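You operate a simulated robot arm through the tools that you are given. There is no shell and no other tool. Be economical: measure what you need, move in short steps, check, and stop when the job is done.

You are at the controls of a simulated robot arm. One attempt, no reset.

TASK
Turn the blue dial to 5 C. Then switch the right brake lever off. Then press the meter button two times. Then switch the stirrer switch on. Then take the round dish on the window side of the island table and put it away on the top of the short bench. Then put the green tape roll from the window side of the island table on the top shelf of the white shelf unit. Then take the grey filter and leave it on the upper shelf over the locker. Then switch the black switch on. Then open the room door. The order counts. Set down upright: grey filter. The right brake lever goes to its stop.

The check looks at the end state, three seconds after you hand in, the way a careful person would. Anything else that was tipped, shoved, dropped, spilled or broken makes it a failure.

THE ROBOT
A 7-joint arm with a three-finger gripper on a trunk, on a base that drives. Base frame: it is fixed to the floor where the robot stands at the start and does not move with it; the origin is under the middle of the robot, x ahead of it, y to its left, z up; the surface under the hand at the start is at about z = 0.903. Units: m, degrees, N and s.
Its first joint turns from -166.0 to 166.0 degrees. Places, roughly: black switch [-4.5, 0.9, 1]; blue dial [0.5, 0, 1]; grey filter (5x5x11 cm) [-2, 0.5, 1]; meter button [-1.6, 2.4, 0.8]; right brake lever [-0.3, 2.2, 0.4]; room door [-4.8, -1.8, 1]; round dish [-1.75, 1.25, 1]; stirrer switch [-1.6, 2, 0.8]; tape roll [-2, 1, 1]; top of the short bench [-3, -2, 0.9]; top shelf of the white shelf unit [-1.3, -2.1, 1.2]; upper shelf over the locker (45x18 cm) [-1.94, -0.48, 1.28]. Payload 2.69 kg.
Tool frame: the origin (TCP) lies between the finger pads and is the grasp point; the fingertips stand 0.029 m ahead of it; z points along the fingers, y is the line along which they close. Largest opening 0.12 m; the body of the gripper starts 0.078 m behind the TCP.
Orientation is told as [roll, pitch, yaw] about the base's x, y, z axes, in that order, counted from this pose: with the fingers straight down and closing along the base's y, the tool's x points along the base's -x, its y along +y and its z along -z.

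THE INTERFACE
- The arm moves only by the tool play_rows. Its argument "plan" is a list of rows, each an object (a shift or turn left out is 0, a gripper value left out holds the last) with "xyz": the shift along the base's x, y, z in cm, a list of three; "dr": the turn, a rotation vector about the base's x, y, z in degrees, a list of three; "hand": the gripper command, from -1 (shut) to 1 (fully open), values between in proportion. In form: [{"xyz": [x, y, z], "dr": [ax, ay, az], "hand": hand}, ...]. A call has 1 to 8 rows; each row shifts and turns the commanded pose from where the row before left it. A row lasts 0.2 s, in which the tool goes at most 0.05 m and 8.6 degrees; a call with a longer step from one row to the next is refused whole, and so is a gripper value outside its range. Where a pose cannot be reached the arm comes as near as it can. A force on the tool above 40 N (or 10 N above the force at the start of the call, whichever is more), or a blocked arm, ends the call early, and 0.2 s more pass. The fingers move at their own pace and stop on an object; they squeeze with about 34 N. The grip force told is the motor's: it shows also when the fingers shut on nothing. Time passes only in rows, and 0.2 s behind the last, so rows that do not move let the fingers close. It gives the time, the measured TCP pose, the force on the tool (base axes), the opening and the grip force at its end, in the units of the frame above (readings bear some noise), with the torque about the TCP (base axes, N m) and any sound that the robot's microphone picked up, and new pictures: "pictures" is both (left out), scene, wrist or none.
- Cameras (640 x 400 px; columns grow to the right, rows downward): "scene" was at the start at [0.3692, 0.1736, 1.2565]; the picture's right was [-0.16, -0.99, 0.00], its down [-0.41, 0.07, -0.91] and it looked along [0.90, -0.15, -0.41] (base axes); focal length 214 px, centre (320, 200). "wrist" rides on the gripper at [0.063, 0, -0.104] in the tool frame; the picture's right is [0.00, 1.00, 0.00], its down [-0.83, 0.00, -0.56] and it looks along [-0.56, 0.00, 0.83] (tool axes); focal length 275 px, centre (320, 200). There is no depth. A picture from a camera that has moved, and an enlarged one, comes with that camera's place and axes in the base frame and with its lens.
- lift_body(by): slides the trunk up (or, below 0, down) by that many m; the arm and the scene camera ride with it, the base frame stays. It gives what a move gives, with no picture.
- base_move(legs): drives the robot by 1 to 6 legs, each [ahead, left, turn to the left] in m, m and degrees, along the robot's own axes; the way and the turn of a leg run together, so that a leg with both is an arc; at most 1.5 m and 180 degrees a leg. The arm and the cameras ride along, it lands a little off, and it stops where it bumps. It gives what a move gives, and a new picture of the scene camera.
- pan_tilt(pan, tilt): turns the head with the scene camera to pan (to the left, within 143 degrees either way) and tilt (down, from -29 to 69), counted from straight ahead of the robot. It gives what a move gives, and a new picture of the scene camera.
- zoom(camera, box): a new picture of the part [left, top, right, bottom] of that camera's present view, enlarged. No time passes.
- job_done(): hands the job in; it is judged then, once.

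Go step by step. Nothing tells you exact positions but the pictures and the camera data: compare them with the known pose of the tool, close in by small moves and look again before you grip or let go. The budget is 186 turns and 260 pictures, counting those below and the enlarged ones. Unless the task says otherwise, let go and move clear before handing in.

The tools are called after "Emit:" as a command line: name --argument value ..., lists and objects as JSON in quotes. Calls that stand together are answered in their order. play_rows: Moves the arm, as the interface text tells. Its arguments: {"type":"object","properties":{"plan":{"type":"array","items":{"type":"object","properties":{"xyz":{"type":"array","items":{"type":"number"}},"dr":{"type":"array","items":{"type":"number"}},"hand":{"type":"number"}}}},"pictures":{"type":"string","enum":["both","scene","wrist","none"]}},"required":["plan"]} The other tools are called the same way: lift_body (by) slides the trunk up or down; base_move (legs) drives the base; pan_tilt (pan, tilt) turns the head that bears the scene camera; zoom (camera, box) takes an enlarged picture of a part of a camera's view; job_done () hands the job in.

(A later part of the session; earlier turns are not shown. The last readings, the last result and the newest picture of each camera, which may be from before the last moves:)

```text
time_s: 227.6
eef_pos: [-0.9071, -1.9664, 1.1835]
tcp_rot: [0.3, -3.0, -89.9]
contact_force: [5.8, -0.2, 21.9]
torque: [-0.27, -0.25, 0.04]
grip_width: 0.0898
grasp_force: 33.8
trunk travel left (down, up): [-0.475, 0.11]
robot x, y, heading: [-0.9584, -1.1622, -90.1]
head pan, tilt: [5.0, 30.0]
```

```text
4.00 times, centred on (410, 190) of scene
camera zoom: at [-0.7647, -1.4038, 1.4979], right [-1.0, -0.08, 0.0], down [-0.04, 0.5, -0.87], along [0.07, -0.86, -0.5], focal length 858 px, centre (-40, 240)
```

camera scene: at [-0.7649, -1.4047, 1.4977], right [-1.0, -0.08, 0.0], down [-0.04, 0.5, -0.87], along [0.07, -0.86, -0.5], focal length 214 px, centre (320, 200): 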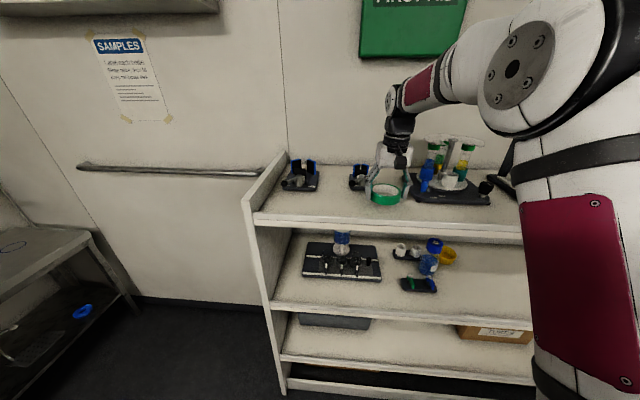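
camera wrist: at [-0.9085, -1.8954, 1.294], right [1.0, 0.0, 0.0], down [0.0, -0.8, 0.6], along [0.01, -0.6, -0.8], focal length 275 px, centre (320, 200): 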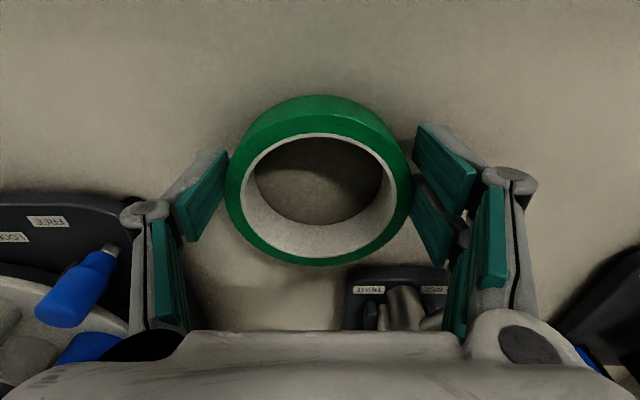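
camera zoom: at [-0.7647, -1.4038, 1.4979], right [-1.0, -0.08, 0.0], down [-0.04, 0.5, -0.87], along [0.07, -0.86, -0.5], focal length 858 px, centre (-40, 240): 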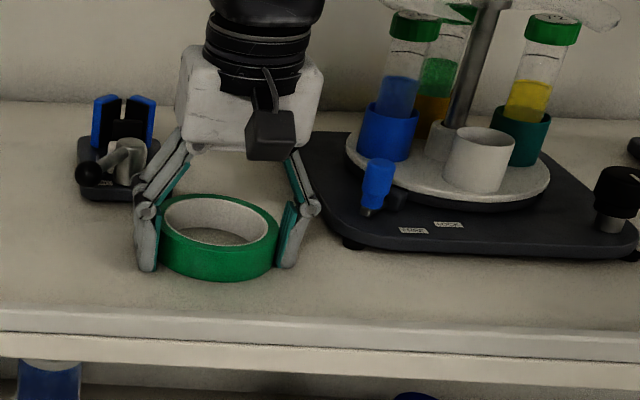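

It is seated on the shelf. I'll ease off, open and rise.

Emit:
play_rows --plan '[{"xyz": [0, 0, 0.2]}, {"hand": 0.65}, {"hand": 0.75}, {"xyz": [0, 0, 2]}, {"xyz": [0, 0, 4]}, {"xyz": [0, 0, 4.5]}, {"xyz": [0, 1, 4.5]}, {"xyz": [0, 2, 4.5]}]' --pictures "wrist"

Emit:
zoom --camera "scene" --box '[300, 120, 500, 240]'

```text
time_s: 229.4
eef_pos: [-0.9076, -1.9387, 1.3805]
tcp_rot: [0.4, -2.8, -89.9]
contact_force: [0.8, -0.7, -0.1]
torque: [0.05, 0.01, -0.01]
grip_width: 0.105
grasp_force: 0.0
trunk travel left (down, up): [-0.475, 0.11]
robot x, y, heading: [-0.9591, -1.1612, -90.2]
head pan, tilt: [5.0, 30.0]
camera wrist: at [-0.9093, -1.8722, 1.4812], right [1.0, 0.0, 0.0], down [0.0, -0.8, 0.6], along [0.01, -0.6, -0.8], focal length 275 px, centre (320, 200)
```

wrist: 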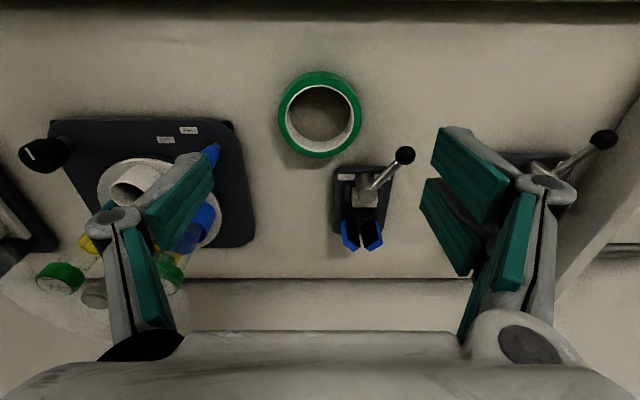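

```text
3.20 times, centred on (400, 180) of scene
camera zoom: at [-0.7649, -1.4051, 1.4977], right [-1.0, -0.08, 0.0], down [-0.04, 0.5, -0.87], along [0.07, -0.86, -0.5], focal length 686 px, centre (64, 264)
```

zoom: 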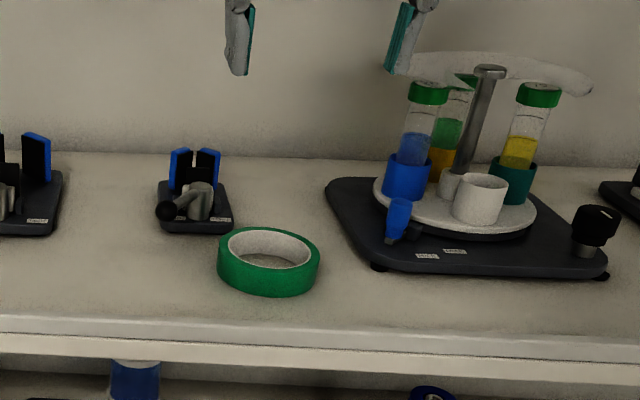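

The tape roll is in place. Next is the grey filter; I'll back away, turn, and look at the upper shelf over the locker on the way.

Emit:
base_move --legs '[[-0.3, 0, 0], [0, 0.35, 0], [0, 0, -90]]'

Emit:
pan_tilt --pan -30 --tilt 15

```text
time_s: 237.2
eef_pos: [-1.3911, -0.8953, 1.3804]
tcp_rot: [0.2, -2.9, 178.1]
contact_force: [-0.7, 0.4, 0.9]
torque: [0.03, 0.01, -0.02]
grip_width: 0.1049
grasp_force: 0.1
trunk travel left (down, up): [-0.475, 0.11]
robot x, y, heading: [-0.6118, -0.868, 177.8]
head pan, tilt: [5.0, 30.0]
camera scene: at [-0.8622, -1.0598, 1.4977], right [-0.05, 1.0, 0.0], down [0.5, 0.02, -0.87], along [-0.86, -0.04, -0.5], focal length 214 px, centre (320, 200)
```

scene: 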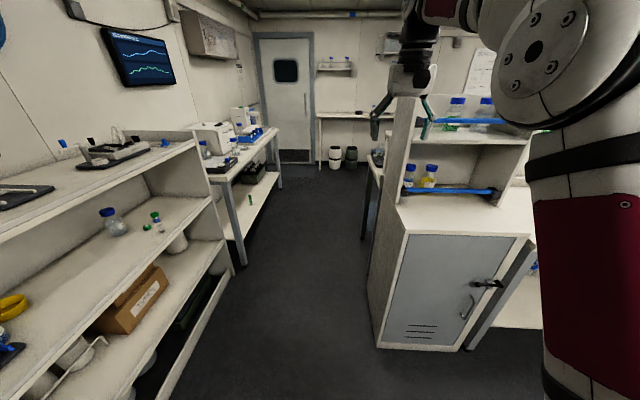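

```text
time_s: 238.2
eef_pos: [-1.3919, -0.8956, 1.3795]
tcp_rot: [0.3, -2.8, 178.1]
contact_force: [0.0, 0.6, -0.7]
torque: [0.0, -0.04, 0.0]
grip_width: 0.1049
grasp_force: 0.1
trunk travel left (down, up): [-0.475, 0.11]
robot x, y, heading: [-0.6129, -0.8708, 177.8]
head pan, tilt: [-30.0, 15.0]
camera scene: at [-0.851, -1.0056, 1.5219], right [0.53, 0.85, 0.0], down [0.22, -0.14, -0.97], along [-0.82, 0.51, -0.26], focal length 214 px, centre (320, 200)
```

scene: 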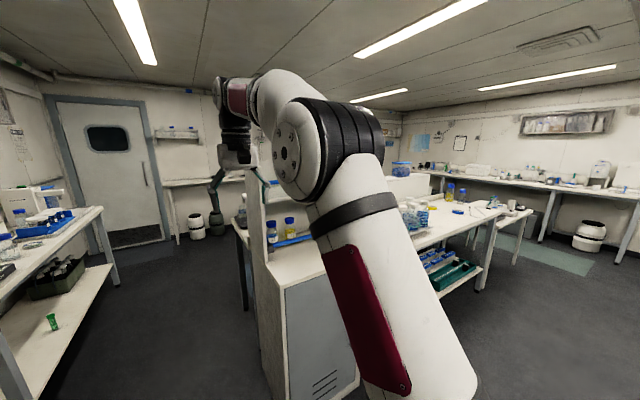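

Emit:
base_move --legs '[[0, -0.6, 2]]'

Emit:
pan_tilt --pan -8 --tilt 20

```text
time_s: 241.6
eef_pos: [-1.3743, -0.306, 1.3795]
tcp_rot: [0.3, -2.8, 179.3]
contact_force: [0.4, -0.2, 0.1]
torque: [0.03, -0.01, -0.03]
grip_width: 0.1049
grasp_force: 0.0
trunk travel left (down, up): [-0.475, 0.11]
robot x, y, heading: [-0.597, -0.2633, 179.3]
head pan, tilt: [-30.0, 15.0]
camera scene: at [-0.832, -0.4047, 1.5219], right [0.51, 0.86, 0.0], down [0.22, -0.13, -0.97], along [-0.83, 0.49, -0.26], focal length 214 px, centre (320, 200)
```

scene: 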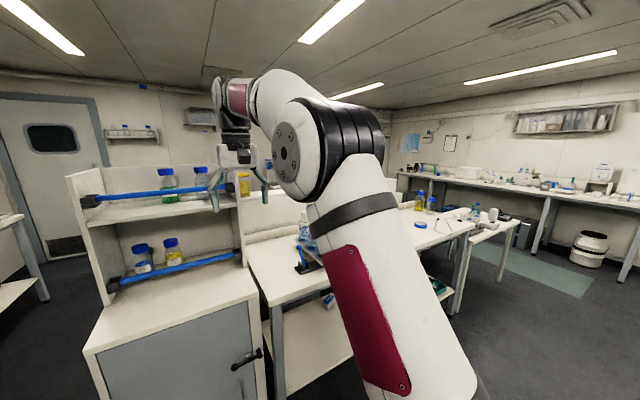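

```text
time_s: 242.4
eef_pos: [-1.3753, -0.306, 1.3792]
tcp_rot: [0.3, -2.8, 179.3]
contact_force: [-0.4, 0.9, 0.8]
torque: [-0.01, 0.01, -0.02]
grip_width: 0.105
grasp_force: 0.1
trunk travel left (down, up): [-0.475, 0.11]
robot x, y, heading: [-0.5974, -0.2643, 179.0]
head pan, tilt: [-8.0, 20.0]
camera scene: at [-0.8438, -0.4383, 1.5138], right [0.15, 0.99, 0.0], down [0.34, -0.05, -0.94], along [-0.93, 0.14, -0.34], focal length 214 px, centre (320, 200)
```

scene: 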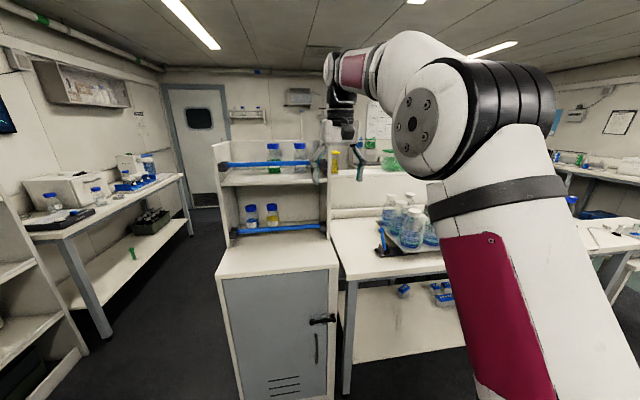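

Emit:
zoom --camera "scene" --box '[200, 120, 360, 260]'

```text
2.86 times, centred on (280, 190) of scene
camera zoom: at [-0.8438, -0.4383, 1.5138], right [0.15, 0.99, 0.0], down [0.34, -0.05, -0.94], along [-0.93, 0.14, -0.34], focal length 613 px, centre (434, 229)
```

zoom: 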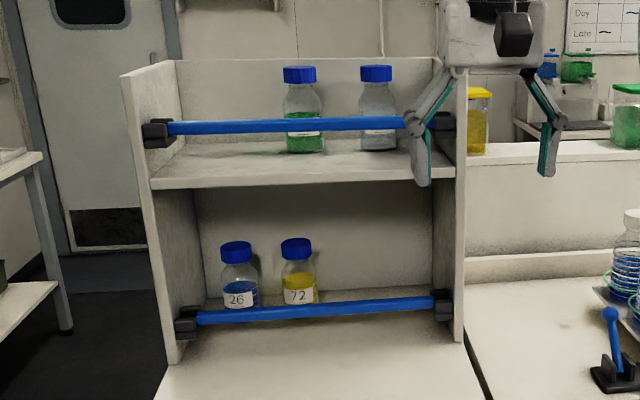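

The upper shelf (surface about z = 1.27, front edge about x = -1.755) is open from above with a blue bar in front, and its left part is free near y = -0.61. Now I'll go and fetch the filter.

Emit:
base_move --legs '[[0, -0.72, 0.8], [0.27, 0, 0]]'

Emit:
lift_body --by -0.2

Emit:
pan_tilt --pan 5 --tilt 35

```text
time_s: 247.9
eef_pos: [-1.6389, 0.4086, 1.38]
tcp_rot: [0.4, -2.8, -179.9]
contact_force: [0.3, 0.2, -0.5]
torque: [-0.01, 0.02, -0.01]
grip_width: 0.1051
grasp_force: 0.1
trunk travel left (down, up): [-0.475, 0.11]
robot x, y, heading: [-0.8642, 0.462, 180.0]
head pan, tilt: [-8.0, 20.0]
camera scene: at [-1.1064, 0.2842, 1.5139], right [0.14, 0.99, 0.0], down [0.34, -0.05, -0.94], along [-0.93, 0.13, -0.34], focal length 214 px, centre (320, 200)
```

scene: 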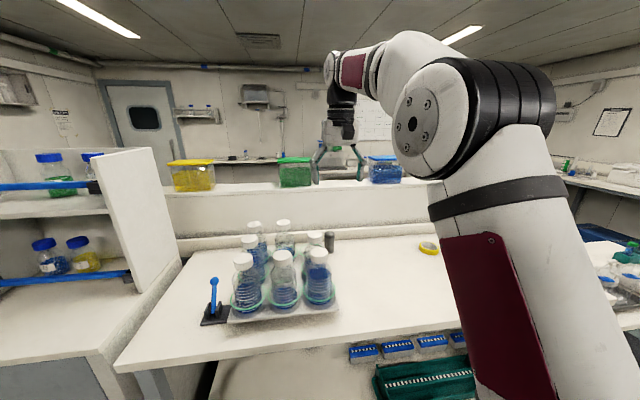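

```text
time_s: 250.1
eef_pos: [-1.6388, 0.4089, 1.1794]
tcp_rot: [0.3, -2.8, -179.9]
contact_force: [0.4, 0.2, -0.7]
torque: [-0.01, -0.01, -0.04]
grip_width: 0.1052
grasp_force: 0.0
trunk travel left (down, up): [-0.275, 0.31]
robot x, y, heading: [-0.8651, 0.4622, 180.1]
head pan, tilt: [-8.0, 20.0]
```

```text
time_s: 250.8
eef_pos: [-1.6388, 0.4101, 1.1802]
tcp_rot: [0.3, -2.8, -179.9]
contact_force: [-0.2, 0.3, -0.5]
torque: [0.01, -0.02, 0.05]
grip_width: 0.1051
grasp_force: 0.0
trunk travel left (down, up): [-0.275, 0.31]
robot x, y, heading: [-0.8636, 0.4607, 180.0]
head pan, tilt: [5.0, 35.0]
camera scene: at [-1.2183, 0.2638, 1.2903], right [-0.09, 1.0, 0.0], down [0.57, 0.05, -0.82], along [-0.82, -0.07, -0.57], focal length 214 px, centre (320, 200)
```

scene: 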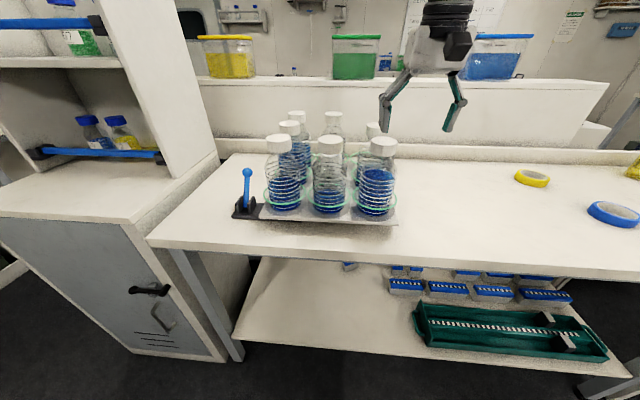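

The filter hides behind the flasks from here. I'll shift the base to +y to clear the flasks, then tilt the tool about 30° and approach high to see it with the wrist camera.

Emit:
base_move --legs '[[0, -0.12, 0]]'

Emit:
play_rows --plan '[{"dr": [0, 8, 0], "xyz": [0, 0, 1], "hand": 0.4}, {"dr": [0, 8, 0], "xyz": [-1, 0, 1]}, {"dr": [0, 8, 0], "xyz": [-3, 0, 0]}, {"dr": [0, 3, 0], "xyz": [-4, 0, 0]}, {"xyz": [-4, 0, 0]}, {"xyz": [-4, 0, 0]}]'

```text
time_s: 252.1
eef_pos: [-1.6384, 0.5278, 1.1804]
tcp_rot: [0.3, -2.9, -179.8]
contact_force: [0.4, 0.4, 0.3]
torque: [-0.03, -0.03, 0.0]
grip_width: 0.1053
grasp_force: 0.0
trunk travel left (down, up): [-0.275, 0.31]
robot x, y, heading: [-0.8622, 0.5844, -179.7]
head pan, tilt: [5.0, 35.0]
camera scene: at [-1.2177, 0.3837, 1.2902], right [-0.09, 1.0, 0.0], down [0.57, 0.05, -0.82], along [-0.82, -0.07, -0.57], focal length 214 px, centre (320, 200)
```

scene: 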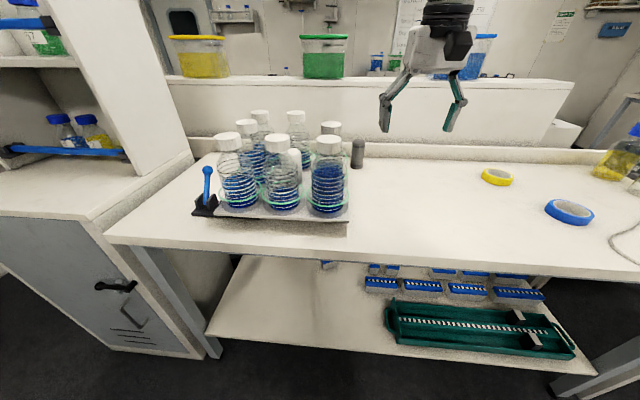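

```text
time_s: 253.5
eef_pos: [-1.8003, 0.5279, 1.2005]
tcp_rot: [0.1, -29.9, -179.7]
contact_force: [-0.1, -0.1, 1.3]
torque: [0.01, 0.0, 0.02]
grip_width: 0.084
grasp_force: 0.1
trunk travel left (down, up): [-0.275, 0.31]
robot x, y, heading: [-0.8629, 0.5841, -180.0]
head pan, tilt: [5.0, 35.0]
camera scene: at [-1.2173, 0.3837, 1.2903], right [-0.09, 1.0, 0.0], down [0.57, 0.05, -0.82], along [-0.82, -0.07, -0.57], focal length 214 px, centre (320, 200)
camera wrist: at [-1.6939, 0.5287, 1.2602], right [0.01, -1.0, 0.0], down [-0.44, -0.01, 0.9], along [-0.9, -0.01, -0.44], focal length 275 px, centre (320, 200)
```

scene: 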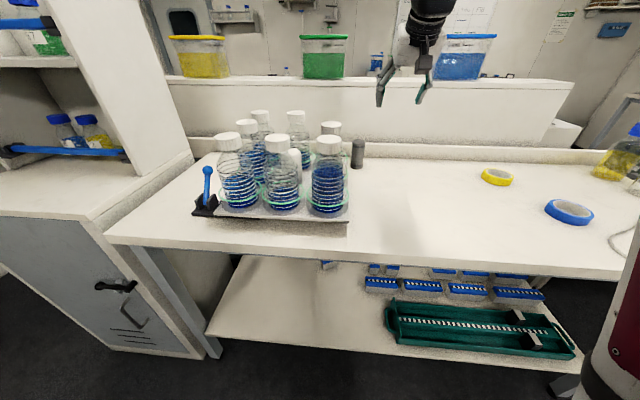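
wrist: 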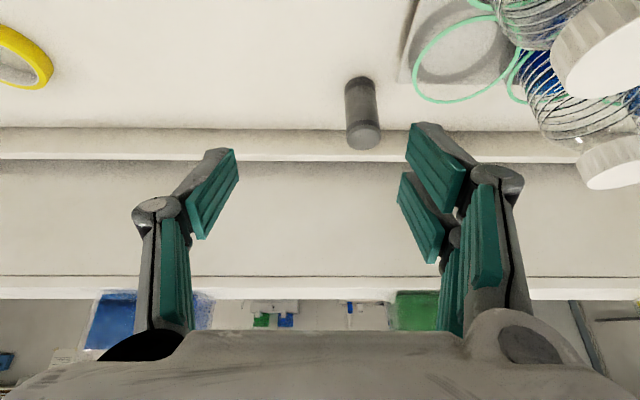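

The filter is near [-2.013, 0.465], with the tray and flask collars at y ≤ 0.407, so a narrow opening will do. I'll edge the base in and line up along the tool axis.

Emit:
base_move --legs '[[0.085, 0, 0]]'

Emit:
play_rows --plan '[{"xyz": [-3, -3, -2], "hand": 0.2}, {"xyz": [-3, -3, -4]}, {"xyz": [0, 0, -4]}]'

```text
time_s: 254.6
eef_pos: [-1.8864, 0.5274, 1.2018]
tcp_rot: [0.0, -29.8, -179.6]
contact_force: [0.0, -0.2, 0.3]
torque: [-0.03, -0.02, -0.01]
grip_width: 0.0841
grasp_force: 0.0
trunk travel left (down, up): [-0.275, 0.31]
robot x, y, heading: [-0.9455, 0.5826, -179.8]
head pan, tilt: [5.0, 35.0]
camera scene: at [-1.3036, 0.3837, 1.2902], right [-0.09, 1.0, 0.0], down [0.57, 0.05, -0.82], along [-0.82, -0.07, -0.57], focal length 214 px, centre (320, 200)
```

scene: 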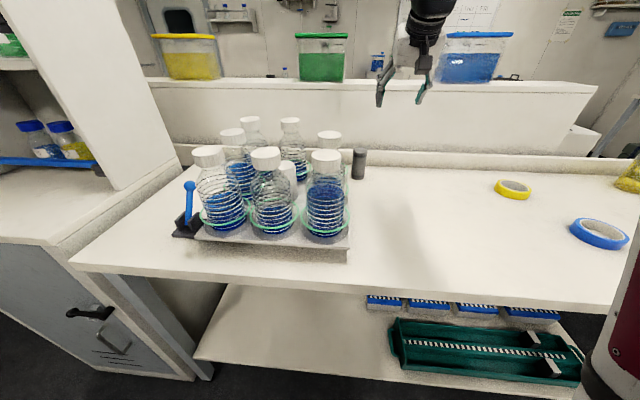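

```text
refused: row 2 steps farther than a row can; nothing moved
```

Emit:
play_rows --plan '[{"xyz": [-2.5, -3, -2], "hand": 0.2}, {"xyz": [-2, -3.2, -3]}, {"xyz": [-1.5, 0, -4]}, {"xyz": [-0.5, 0, -4]}]'

```text
time_s: 255.6
eef_pos: [-1.9519, 0.4672, 1.07]
tcp_rot: [0.1, -29.8, -179.7]
contact_force: [0.9, -0.2, 0.8]
torque: [-0.01, 0.02, 0.01]
grip_width: 0.0721
grasp_force: 0.1
trunk travel left (down, up): [-0.275, 0.31]
robot x, y, heading: [-0.9503, 0.5838, -180.0]
head pan, tilt: [5.0, 35.0]
camera scene: at [-1.3033, 0.3837, 1.2903], right [-0.09, 1.0, 0.0], down [0.57, 0.05, -0.82], along [-0.82, -0.07, -0.57], focal length 214 px, centre (320, 200)
camera wrist: at [-1.8457, 0.4687, 1.1294], right [0.01, -1.0, 0.0], down [-0.44, 0.0, 0.9], along [-0.9, -0.01, -0.44], focal length 275 px, centre (320, 200)
```

scene: 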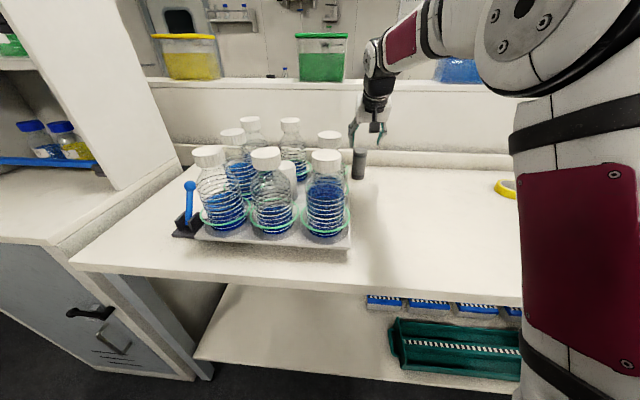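
wrist: 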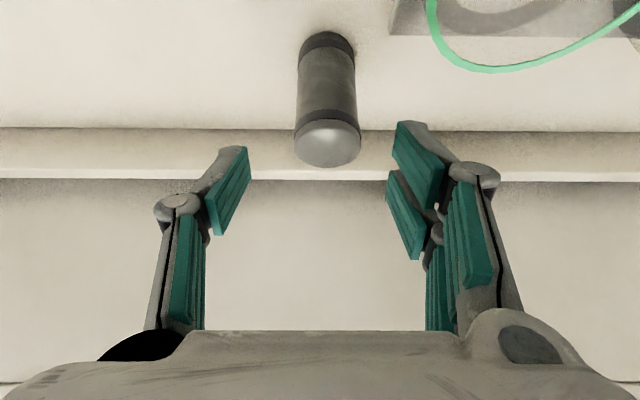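

Emit:
play_rows --plan '[{"xyz": [-1.6, -0.5, -3.5]}, {"xyz": [-1.6, 0, -3.5]}, {"xyz": [-1.6, 0, -2.5]}, {"xyz": [-0.2, 0, -1]}]'

Emit:
zoom --camera "scene" --box '[290, 90, 430, 210]'

```text
time_s: 256.6
eef_pos: [-2.0002, 0.4628, 0.9638]
tcp_rot: [0.1, -29.8, -179.8]
contact_force: [0.0, 0.2, 1.2]
torque: [-0.02, 0.02, 0.01]
grip_width: 0.0717
grasp_force: 0.1
trunk travel left (down, up): [-0.275, 0.31]
robot x, y, heading: [-0.9498, 0.5819, -180.0]
head pan, tilt: [5.0, 35.0]
camera scene: at [-1.3035, 0.3837, 1.2903], right [-0.09, 1.0, 0.0], down [0.57, 0.05, -0.82], along [-0.82, -0.07, -0.57], focal length 214 px, centre (320, 200)
camera wrist: at [-1.8946, 0.4627, 1.0248], right [0.01, -1.0, 0.0], down [-0.44, 0.0, 0.9], along [-0.9, -0.01, -0.44], focal length 275 px, centre (320, 200)
```

scene: 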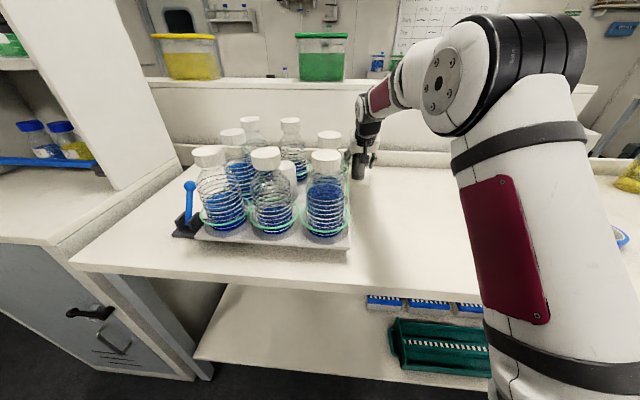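
wrist: 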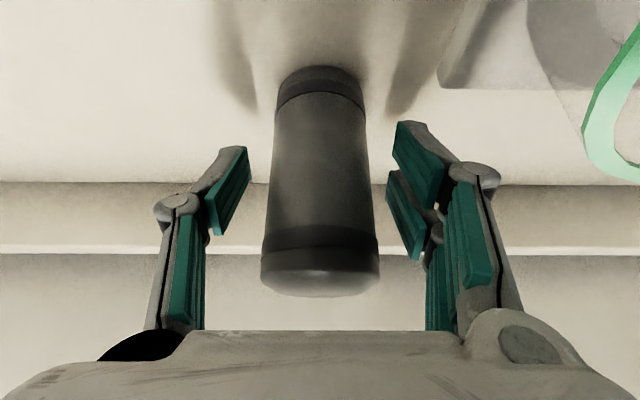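

```text
3.33 times, centred on (360, 150) of scene
camera zoom: at [-1.3035, 0.3837, 1.2903], right [-0.09, 1.0, 0.0], down [0.57, 0.05, -0.82], along [-0.82, -0.07, -0.57], focal length 715 px, centre (187, 367)
```

zoom: 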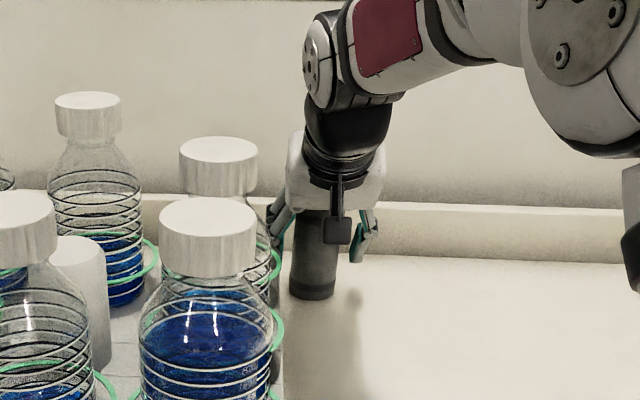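

Emit:
play_rows --plan '[{"hand": 0.0}, {"hand": -0.15}, {"hand": -0.3}, {"hand": -0.4}, {}]' --pictures "wrist"

```text
time_s: 257.8
eef_pos: [-2.0009, 0.4625, 0.9654]
tcp_rot: [0.1, -29.8, -179.7]
contact_force: [0.5, 0.5, 0.6]
torque: [0.01, 0.02, 0.0]
grip_width: 0.0486
grasp_force: 34.4
trunk travel left (down, up): [-0.275, 0.31]
robot x, y, heading: [-0.9482, 0.5823, -179.9]
head pan, tilt: [5.0, 35.0]
camera wrist: at [-1.8946, 0.4627, 1.0249], right [0.01, -1.0, 0.0], down [-0.44, 0.0, 0.9], along [-0.9, -0.01, -0.44], focal length 275 px, centre (320, 200)
```

wrist: 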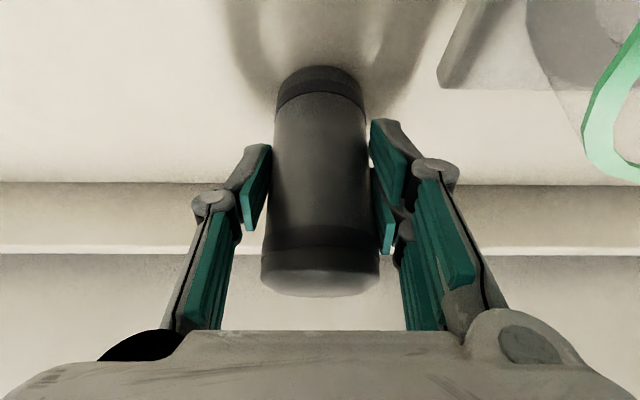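

Gripped. I'll lift straight up and then draw back.

Emit:
play_rows --plan '[{"xyz": [0, 0, 2]}, {"xyz": [0, 0, 4.5]}, {"xyz": [0, 0, 4.5]}, {"xyz": [0, 0.5, 4.5]}, {"xyz": [1, 1, 4.5]}, {"xyz": [2.5, 1, 4]}, {"xyz": [4, 1, 2]}, {"xyz": [4, 1, 2]}]'

```text
time_s: 259.6
eef_pos: [-1.8875, 0.5056, 1.2466]
tcp_rot: [0.1, -29.7, -179.7]
contact_force: [-1.3, 0.0, -2.7]
torque: [0.03, -0.01, 0.01]
grip_width: 0.0485
grasp_force: 34.5
trunk travel left (down, up): [-0.275, 0.31]
robot x, y, heading: [-0.9484, 0.5842, -180.0]
head pan, tilt: [5.0, 35.0]
camera scene: at [-1.3042, 0.3836, 1.29], right [-0.09, 1.0, 0.0], down [0.57, 0.05, -0.82], along [-0.82, -0.07, -0.57], focal length 214 px, centre (320, 200)
camera wrist: at [-1.7816, 0.5063, 1.3044], right [0.01, -1.0, 0.0], down [-0.45, -0.01, 0.89], along [-0.89, -0.01, -0.45], focal length 275 px, centre (320, 200)
```

scene: 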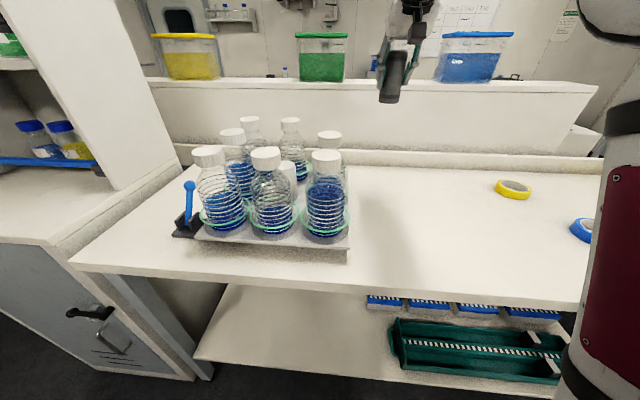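
wrist: 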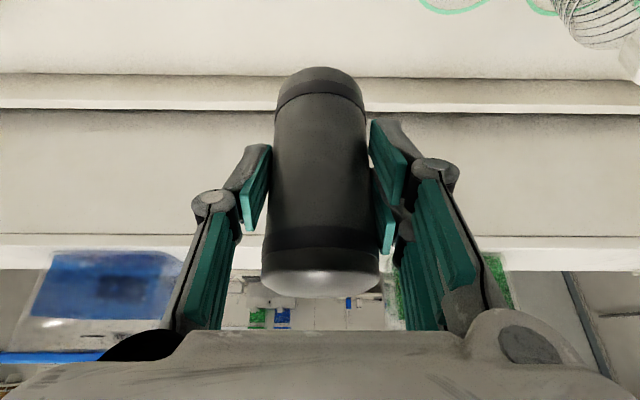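

Held firmly. I'll raise the trunk, back out and drive over to the locker shelf.

Emit:
lift_body --by 0.28

Emit:
base_move --legs '[[-0.32, 0, 0], [0, 1.15, 0]]'

Emit:
pan_tilt --pan -5 --tilt 22

```text
time_s: 262.4
eef_pos: [-1.7712, 0.5064, 1.5253]
tcp_rot: [0.1, -29.8, -179.7]
contact_force: [0.7, -0.4, -1.0]
torque: [0.05, -0.01, 0.01]
grip_width: 0.0486
grasp_force: 34.0
trunk travel left (down, up): [-0.555, 0.03]
robot x, y, heading: [-0.9503, 0.5855, -180.1]
head pan, tilt: [5.0, 35.0]
```

```text
time_s: 270.0
eef_pos: [-1.4343, -0.6569, 1.5255]
tcp_rot: [0.0, -29.8, -179.2]
contact_force: [0.1, 0.2, -1.4]
torque: [-0.01, 0.0, -0.03]
grip_width: 0.0486
grasp_force: 34.2
trunk travel left (down, up): [-0.555, 0.03]
robot x, y, heading: [-0.6156, -0.5738, -179.2]
head pan, tilt: [5.0, 35.0]
camera scene: at [-0.7659, -0.7722, 1.5703], right [-0.1, 1.0, 0.0], down [0.57, 0.06, -0.82], along [-0.82, -0.08, -0.57], focal length 214 px, centre (320, 200)
```

scene: 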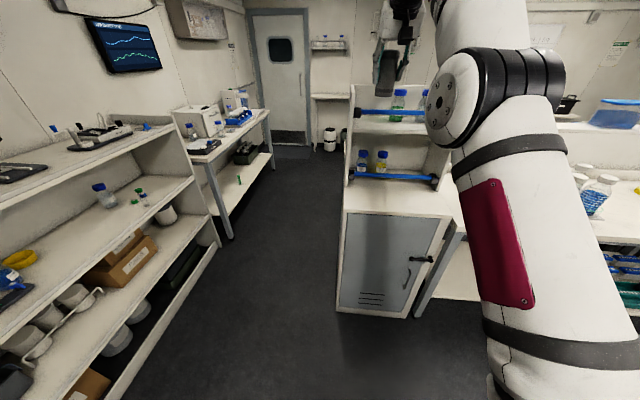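

```text
time_s: 270.8
eef_pos: [-1.4359, -0.6574, 1.5255]
tcp_rot: [0.1, -29.9, -179.1]
contact_force: [-0.2, -0.6, -0.8]
torque: [0.01, -0.05, 0.01]
grip_width: 0.0485
grasp_force: 34.5
trunk travel left (down, up): [-0.555, 0.03]
robot x, y, heading: [-0.6133, -0.5742, -179.1]
head pan, tilt: [-5.0, 22.0]
camera scene: at [-0.7708, -0.7565, 1.5908], right [0.08, 1.0, 0.0], down [0.37, -0.03, -0.93], along [-0.92, 0.07, -0.38], focal length 214 px, centre (320, 200)
```

scene: 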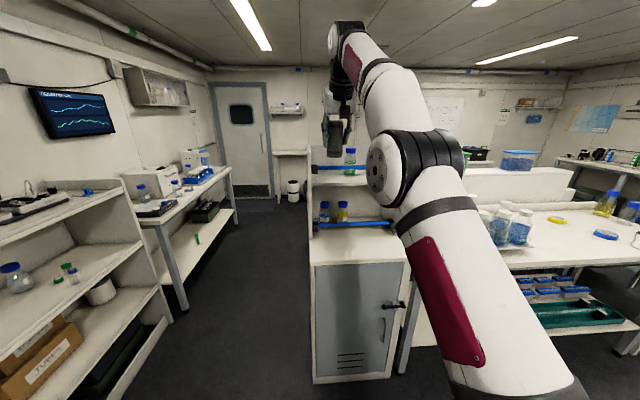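

Emit:
base_move --legs '[[0.3, 0, -0.9]]'

Emit:
play_rows --plan '[{"xyz": [0, 2, 0]}, {"xyz": [0, 2, 0]}]'

Emit:
zoom --camera "scene" --box '[260, 100, 440, 240]'

```text
time_s: 272.9
eef_pos: [-1.7412, -0.6462, 1.5264]
tcp_rot: [0.1, -29.9, -179.9]
contact_force: [0.3, -0.1, -1.0]
torque: [0.01, 0.0, 0.01]
grip_width: 0.0484
grasp_force: 34.0
trunk travel left (down, up): [-0.555, 0.03]
robot x, y, heading: [-0.9222, -0.5736, 179.8]
head pan, tilt: [-5.0, 22.0]
camera scene: at [-1.0782, -0.7556, 1.5909], right [0.09, 1.0, 0.0], down [0.37, -0.03, -0.93], along [-0.92, 0.08, -0.37], focal length 214 px, centre (320, 200)
```

scene: 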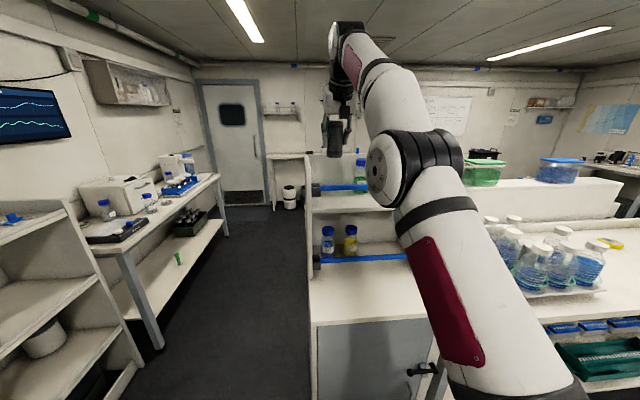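

```text
time_s: 273.4
eef_pos: [-1.7412, -0.6066, 1.5267]
tcp_rot: [0.1, -29.8, -179.9]
contact_force: [-1.5, 0.0, -2.1]
torque: [0.04, -0.02, -0.04]
grip_width: 0.0481
grasp_force: 34.0
trunk travel left (down, up): [-0.555, 0.03]
robot x, y, heading: [-0.9187, -0.5752, 180.0]
head pan, tilt: [-5.0, 22.0]
camera scene: at [-1.0784, -0.7559, 1.5908], right [0.09, 1.0, 0.0], down [0.37, -0.03, -0.93], along [-0.92, 0.08, -0.37], focal length 214 px, centre (320, 200)
camera wrist: at [-1.6343, -0.6064, 1.5863], right [0.01, -1.0, 0.0], down [-0.45, 0.0, 0.9], along [-0.9, -0.01, -0.45], focal length 275 px, centre (320, 200)
```

scene: 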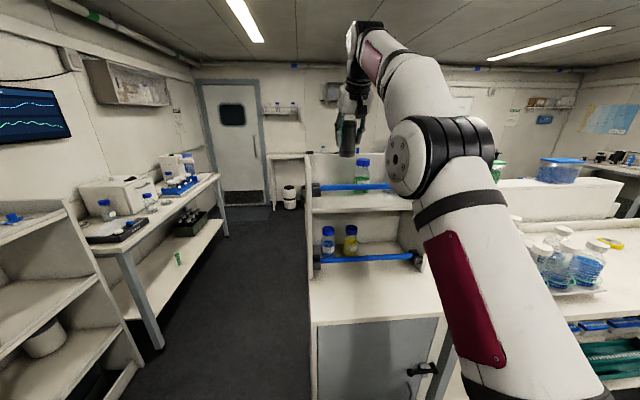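
wrist: 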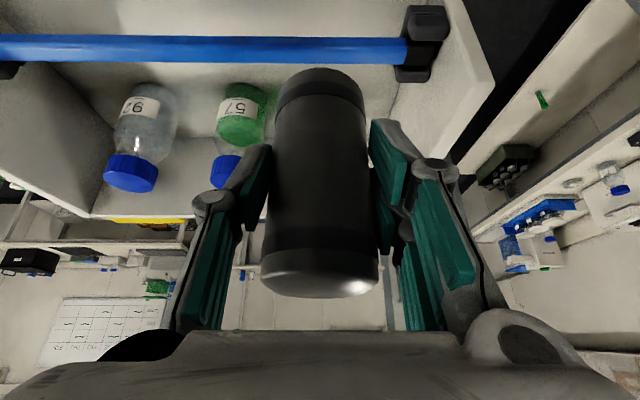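

```text
2.86 times, centred on (350, 170) of scene
camera zoom: at [-1.0784, -0.7559, 1.5908], right [0.09, 1.0, 0.0], down [0.37, -0.03, -0.93], along [-0.92, 0.08, -0.37], focal length 613 px, centre (234, 286)
```

zoom: 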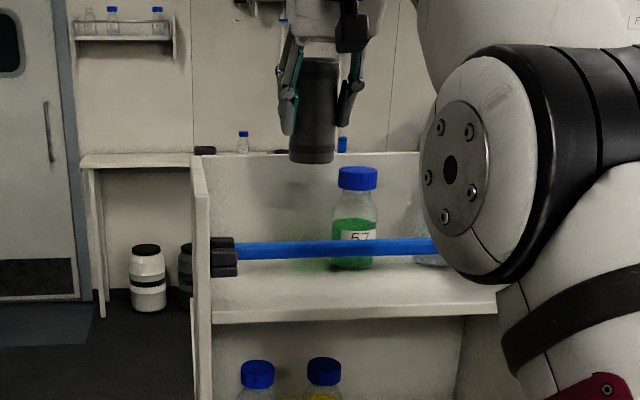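

The spot between the left panel and the green bottle is clear: target [-1.925, -0.622]. I'll move over it, above the bar.

Emit:
play_rows --plan '[{"xyz": [-4, -0.5, 0]}, {"xyz": [-4, -0.5, 0]}, {"xyz": [-4, -0.5, 0]}, {"xyz": [-3.5, 0, -1]}, {"xyz": [-3, 0, -2]}]'

```text
time_s: 274.6
eef_pos: [-1.8118, -0.6002, 1.4289]
tcp_rot: [0.1, -30.0, -179.8]
contact_force: [1.1, -0.7, 0.1]
torque: [-0.02, -0.01, 0.02]
grip_width: 0.0483
grasp_force: 34.3
out of reach, approached as far as the arm can: row 1, 2, 3, 4, 5
trunk travel left (down, up): [-0.555, 0.03]
robot x, y, heading: [-0.9199, -0.5734, 179.9]
head pan, tilt: [-5.0, 22.0]
camera scene: at [-1.0772, -0.7554, 1.5913], right [0.09, 1.0, 0.0], down [0.37, -0.03, -0.93], along [-0.92, 0.08, -0.37], focal length 214 px, centre (320, 200)
camera wrist: at [-1.7065, -0.6005, 1.4882], right [0.01, -1.0, 0.0], down [-0.44, 0.0, 0.9], along [-0.9, -0.01, -0.44], focal length 275 px, centre (320, 200)
```

scene: 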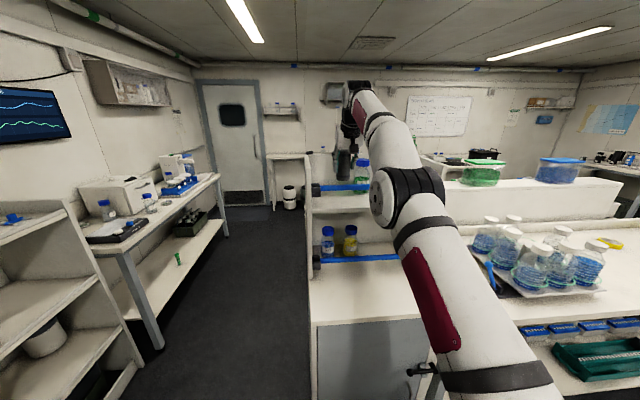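
wrist: 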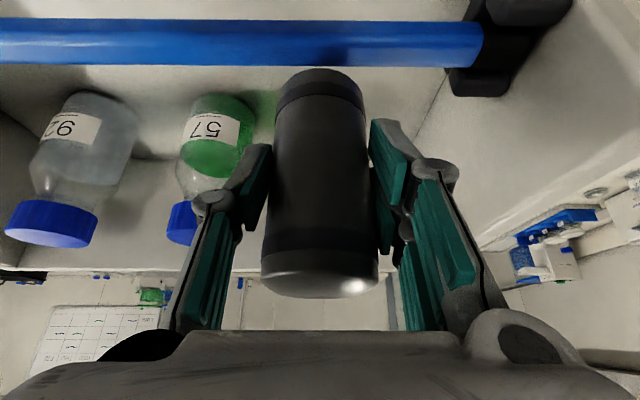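

The arm is at full stretch and sagging near the bar. I'll pull back and up, then bring the base closer.

Emit:
play_rows --plan '[{"xyz": [4.5, 0, 1.5]}, {"xyz": [4.5, 0, 1.5]}, {"xyz": [4.5, 0, 0]}, {"xyz": [4, 0, 0]}]' --pictures "scene"

```text
time_s: 275.6
eef_pos: [-1.637, -0.5997, 1.4586]
tcp_rot: [0.0, -29.8, -179.9]
contact_force: [0.0, -0.2, -0.6]
torque: [0.0, -0.03, -0.03]
grip_width: 0.0484
grasp_force: 34.6
trunk travel left (down, up): [-0.555, 0.03]
robot x, y, heading: [-0.92, -0.5716, 180.0]
head pan, tilt: [-5.0, 22.0]
camera scene: at [-1.0786, -0.7556, 1.5909], right [0.09, 1.0, 0.0], down [0.37, -0.03, -0.93], along [-0.92, 0.08, -0.37], focal length 214 px, centre (320, 200)
```

scene: 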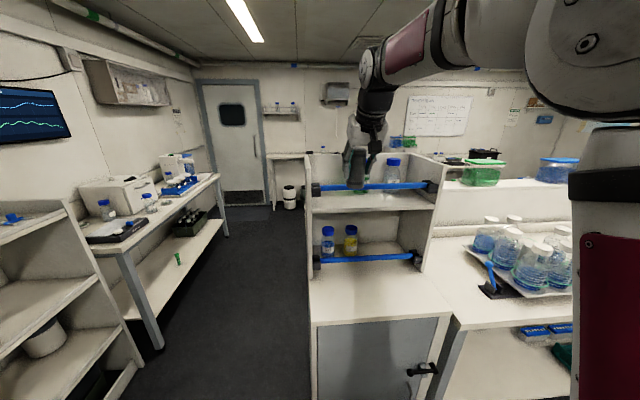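

Emit:
lift_body --by 0.03

Emit:
base_move --legs '[[0.04, 0, 0]]'

Emit:
play_rows --plan '[{"xyz": [-3, -0.5, 0]}, {"xyz": [-3, -0.5, 0]}, {"xyz": [-3, -0.5, 0]}, {"xyz": [-3, -0.5, -1]}]'

```text
time_s: 276.4
eef_pos: [-1.6391, -0.5999, 1.4875]
tcp_rot: [0.1, -29.9, -179.9]
contact_force: [0.3, -0.5, -2.2]
torque: [0.0, -0.03, 0.0]
grip_width: 0.0484
grasp_force: 33.9
trunk travel left (down, up): [-0.585, 0.0]
robot x, y, heading: [-0.9204, -0.5724, 179.5]
head pan, tilt: [-5.0, 22.0]
```

```text
time_s: 277.3
eef_pos: [-1.6797, -0.6014, 1.4874]
tcp_rot: [0.1, -29.8, -179.9]
contact_force: [0.7, 0.7, -1.7]
torque: [-0.02, -0.01, 0.01]
grip_width: 0.0483
grasp_force: 33.7
trunk travel left (down, up): [-0.585, 0.0]
robot x, y, heading: [-0.9583, -0.5703, 180.0]
head pan, tilt: [-5.0, 22.0]
camera scene: at [-1.0778, -0.7555, 1.62], right [0.09, 1.0, 0.0], down [0.37, -0.03, -0.93], along [-0.92, 0.08, -0.37], focal length 214 px, centre (320, 200)
```

scene: 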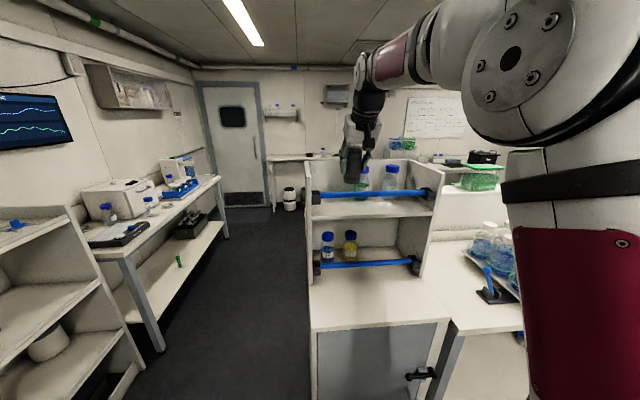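

```text
time_s: 278.3
eef_pos: [-1.8008, -0.618, 1.477]
tcp_rot: [0.2, -29.8, -180.0]
contact_force: [2.4, -0.7, 0.8]
torque: [-0.01, 0.06, 0.02]
grip_width: 0.0486
grasp_force: 34.5
trunk travel left (down, up): [-0.585, 0.0]
robot x, y, heading: [-0.9571, -0.5709, 180.0]
head pan, tilt: [-5.0, 22.0]
camera scene: at [-1.0776, -0.7554, 1.6198], right [0.09, 1.0, 0.0], down [0.37, -0.03, -0.93], along [-0.92, 0.08, -0.37], focal length 214 px, centre (320, 200)
camera wrist: at [-1.6933, -0.6181, 1.5365], right [0.01, -1.0, 0.0], down [-0.45, 0.0, 0.9], along [-0.9, -0.01, -0.45], focal length 275 px, centre (320, 200)
```

scene: 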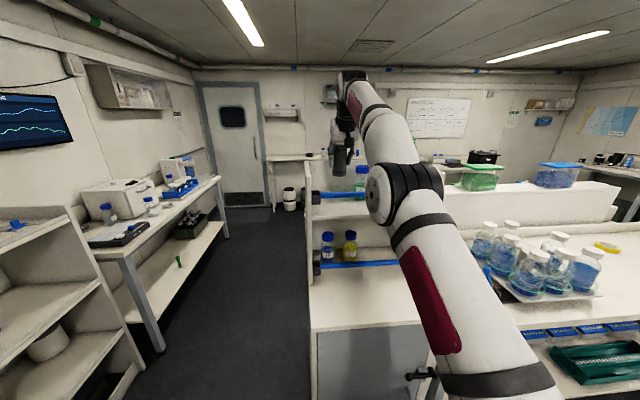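
wrist: 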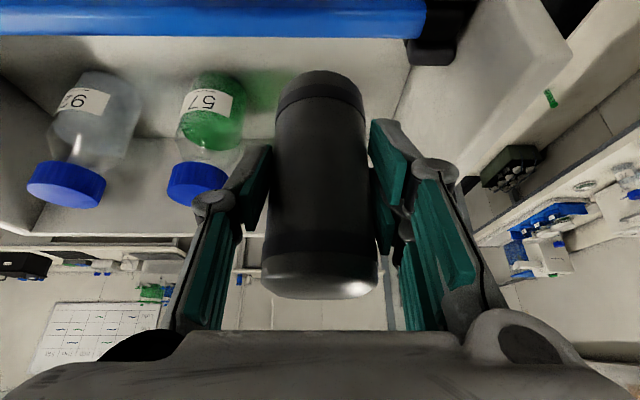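

Emit:
play_rows --plan '[{"xyz": [-2, 0, -0.8]}, {"xyz": [-2, 0, -0.8]}, {"xyz": [-2, 0, -0.8]}]'

Emit:
zoom --camera "scene" --box '[290, 120, 410, 230]'

```text
time_s: 279.1
eef_pos: [-1.8223, -0.6162, 1.4334]
tcp_rot: [0.1, -29.8, -179.9]
contact_force: [0.0, 0.4, -1.5]
torque: [0.04, -0.04, -0.02]
grip_width: 0.0483
grasp_force: 34.2
out of reach, approached as far as the arm can: row 1, 2, 3
trunk travel left (down, up): [-0.585, 0.0]
robot x, y, heading: [-0.9572, -0.5737, 179.9]
head pan, tilt: [-5.0, 22.0]
camera scene: at [-1.0778, -0.7556, 1.6201], right [0.09, 1.0, 0.0], down [0.37, -0.03, -0.93], along [-0.92, 0.08, -0.37], focal length 214 px, centre (320, 200)
camera wrist: at [-1.7157, -0.6156, 1.4935], right [0.01, -1.0, 0.0], down [-0.44, 0.0, 0.9], along [-0.9, -0.01, -0.44], focal length 275 px, centre (320, 200)
```

scene: 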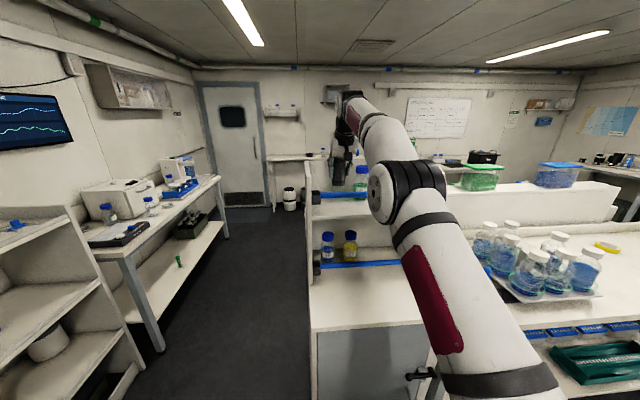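
wrist: 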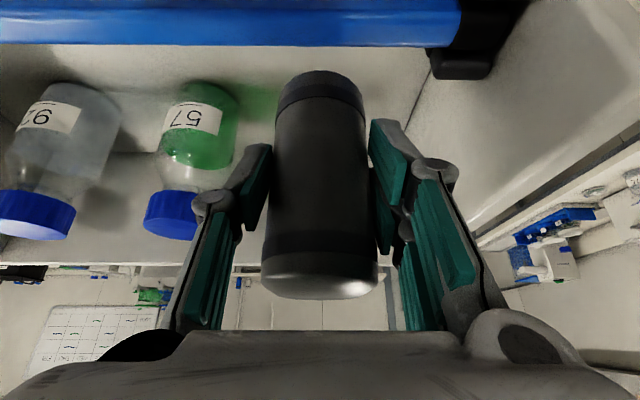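

```text
3.64 times, centred on (350, 175) of scene
camera zoom: at [-1.0778, -0.7556, 1.6201], right [0.09, 1.0, 0.0], down [0.37, -0.03, -0.93], along [-0.92, 0.08, -0.37], focal length 780 px, centre (211, 291)
```

zoom: 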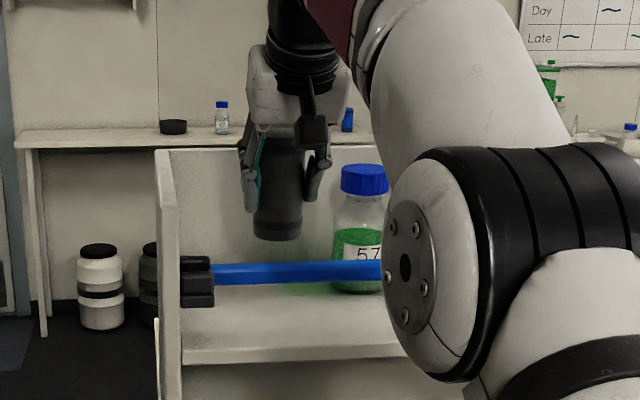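

The trunk leans back as it rises, which costs reach. I'll retract and raise the hand, then lower the trunk about 9 cm to bring the arm forward.

Emit:
play_rows --plan '[{"xyz": [4.5, 0, 1.5]}, {"xyz": [4.5, 0, 1.5]}, {"xyz": [4.5, 0, 1.5]}, {"xyz": [4.5, 0, 1.5]}, {"xyz": [4, 0, 2.5]}, {"xyz": [4, 0, 2.5]}]' --pictures "none"

Emit:
pan_tilt --pan -10 --tilt 66

```text
time_s: 280.5
eef_pos: [-1.5615, -0.6131, 1.5414]
tcp_rot: [0.1, -29.7, -179.8]
contact_force: [-0.3, 0.6, -0.7]
torque: [-0.01, -0.04, 0.01]
grip_width: 0.0483
grasp_force: 34.0
trunk travel left (down, up): [-0.585, 0.0]
robot x, y, heading: [-0.9555, -0.5734, 179.9]
head pan, tilt: [-5.0, 22.0]
```

```text
time_s: 281.6
eef_pos: [-1.5606, -0.6136, 1.543]
tcp_rot: [0.2, -29.8, -179.9]
contact_force: [-0.3, 0.8, -0.8]
torque: [0.02, 0.01, 0.02]
grip_width: 0.0482
grasp_force: 34.2
trunk travel left (down, up): [-0.585, 0.0]
robot x, y, heading: [-0.9601, -0.5743, 180.1]
head pan, tilt: [-10.0, 66.0]
camera scene: at [-1.0439, -0.7534, 1.5586], right [0.18, 0.98, 0.0], down [0.9, -0.16, -0.41], along [-0.4, 0.07, -0.91], focal length 214 px, centre (320, 200)
```

scene: 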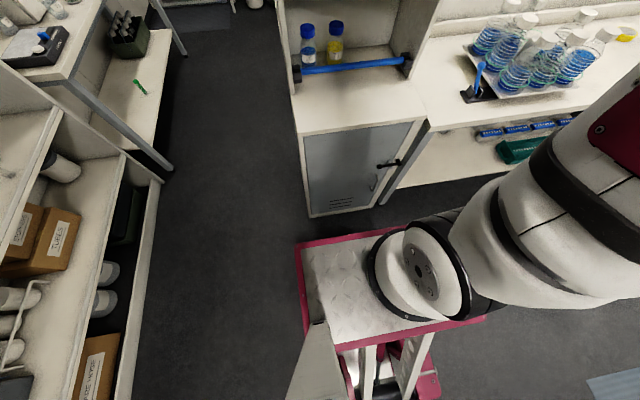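

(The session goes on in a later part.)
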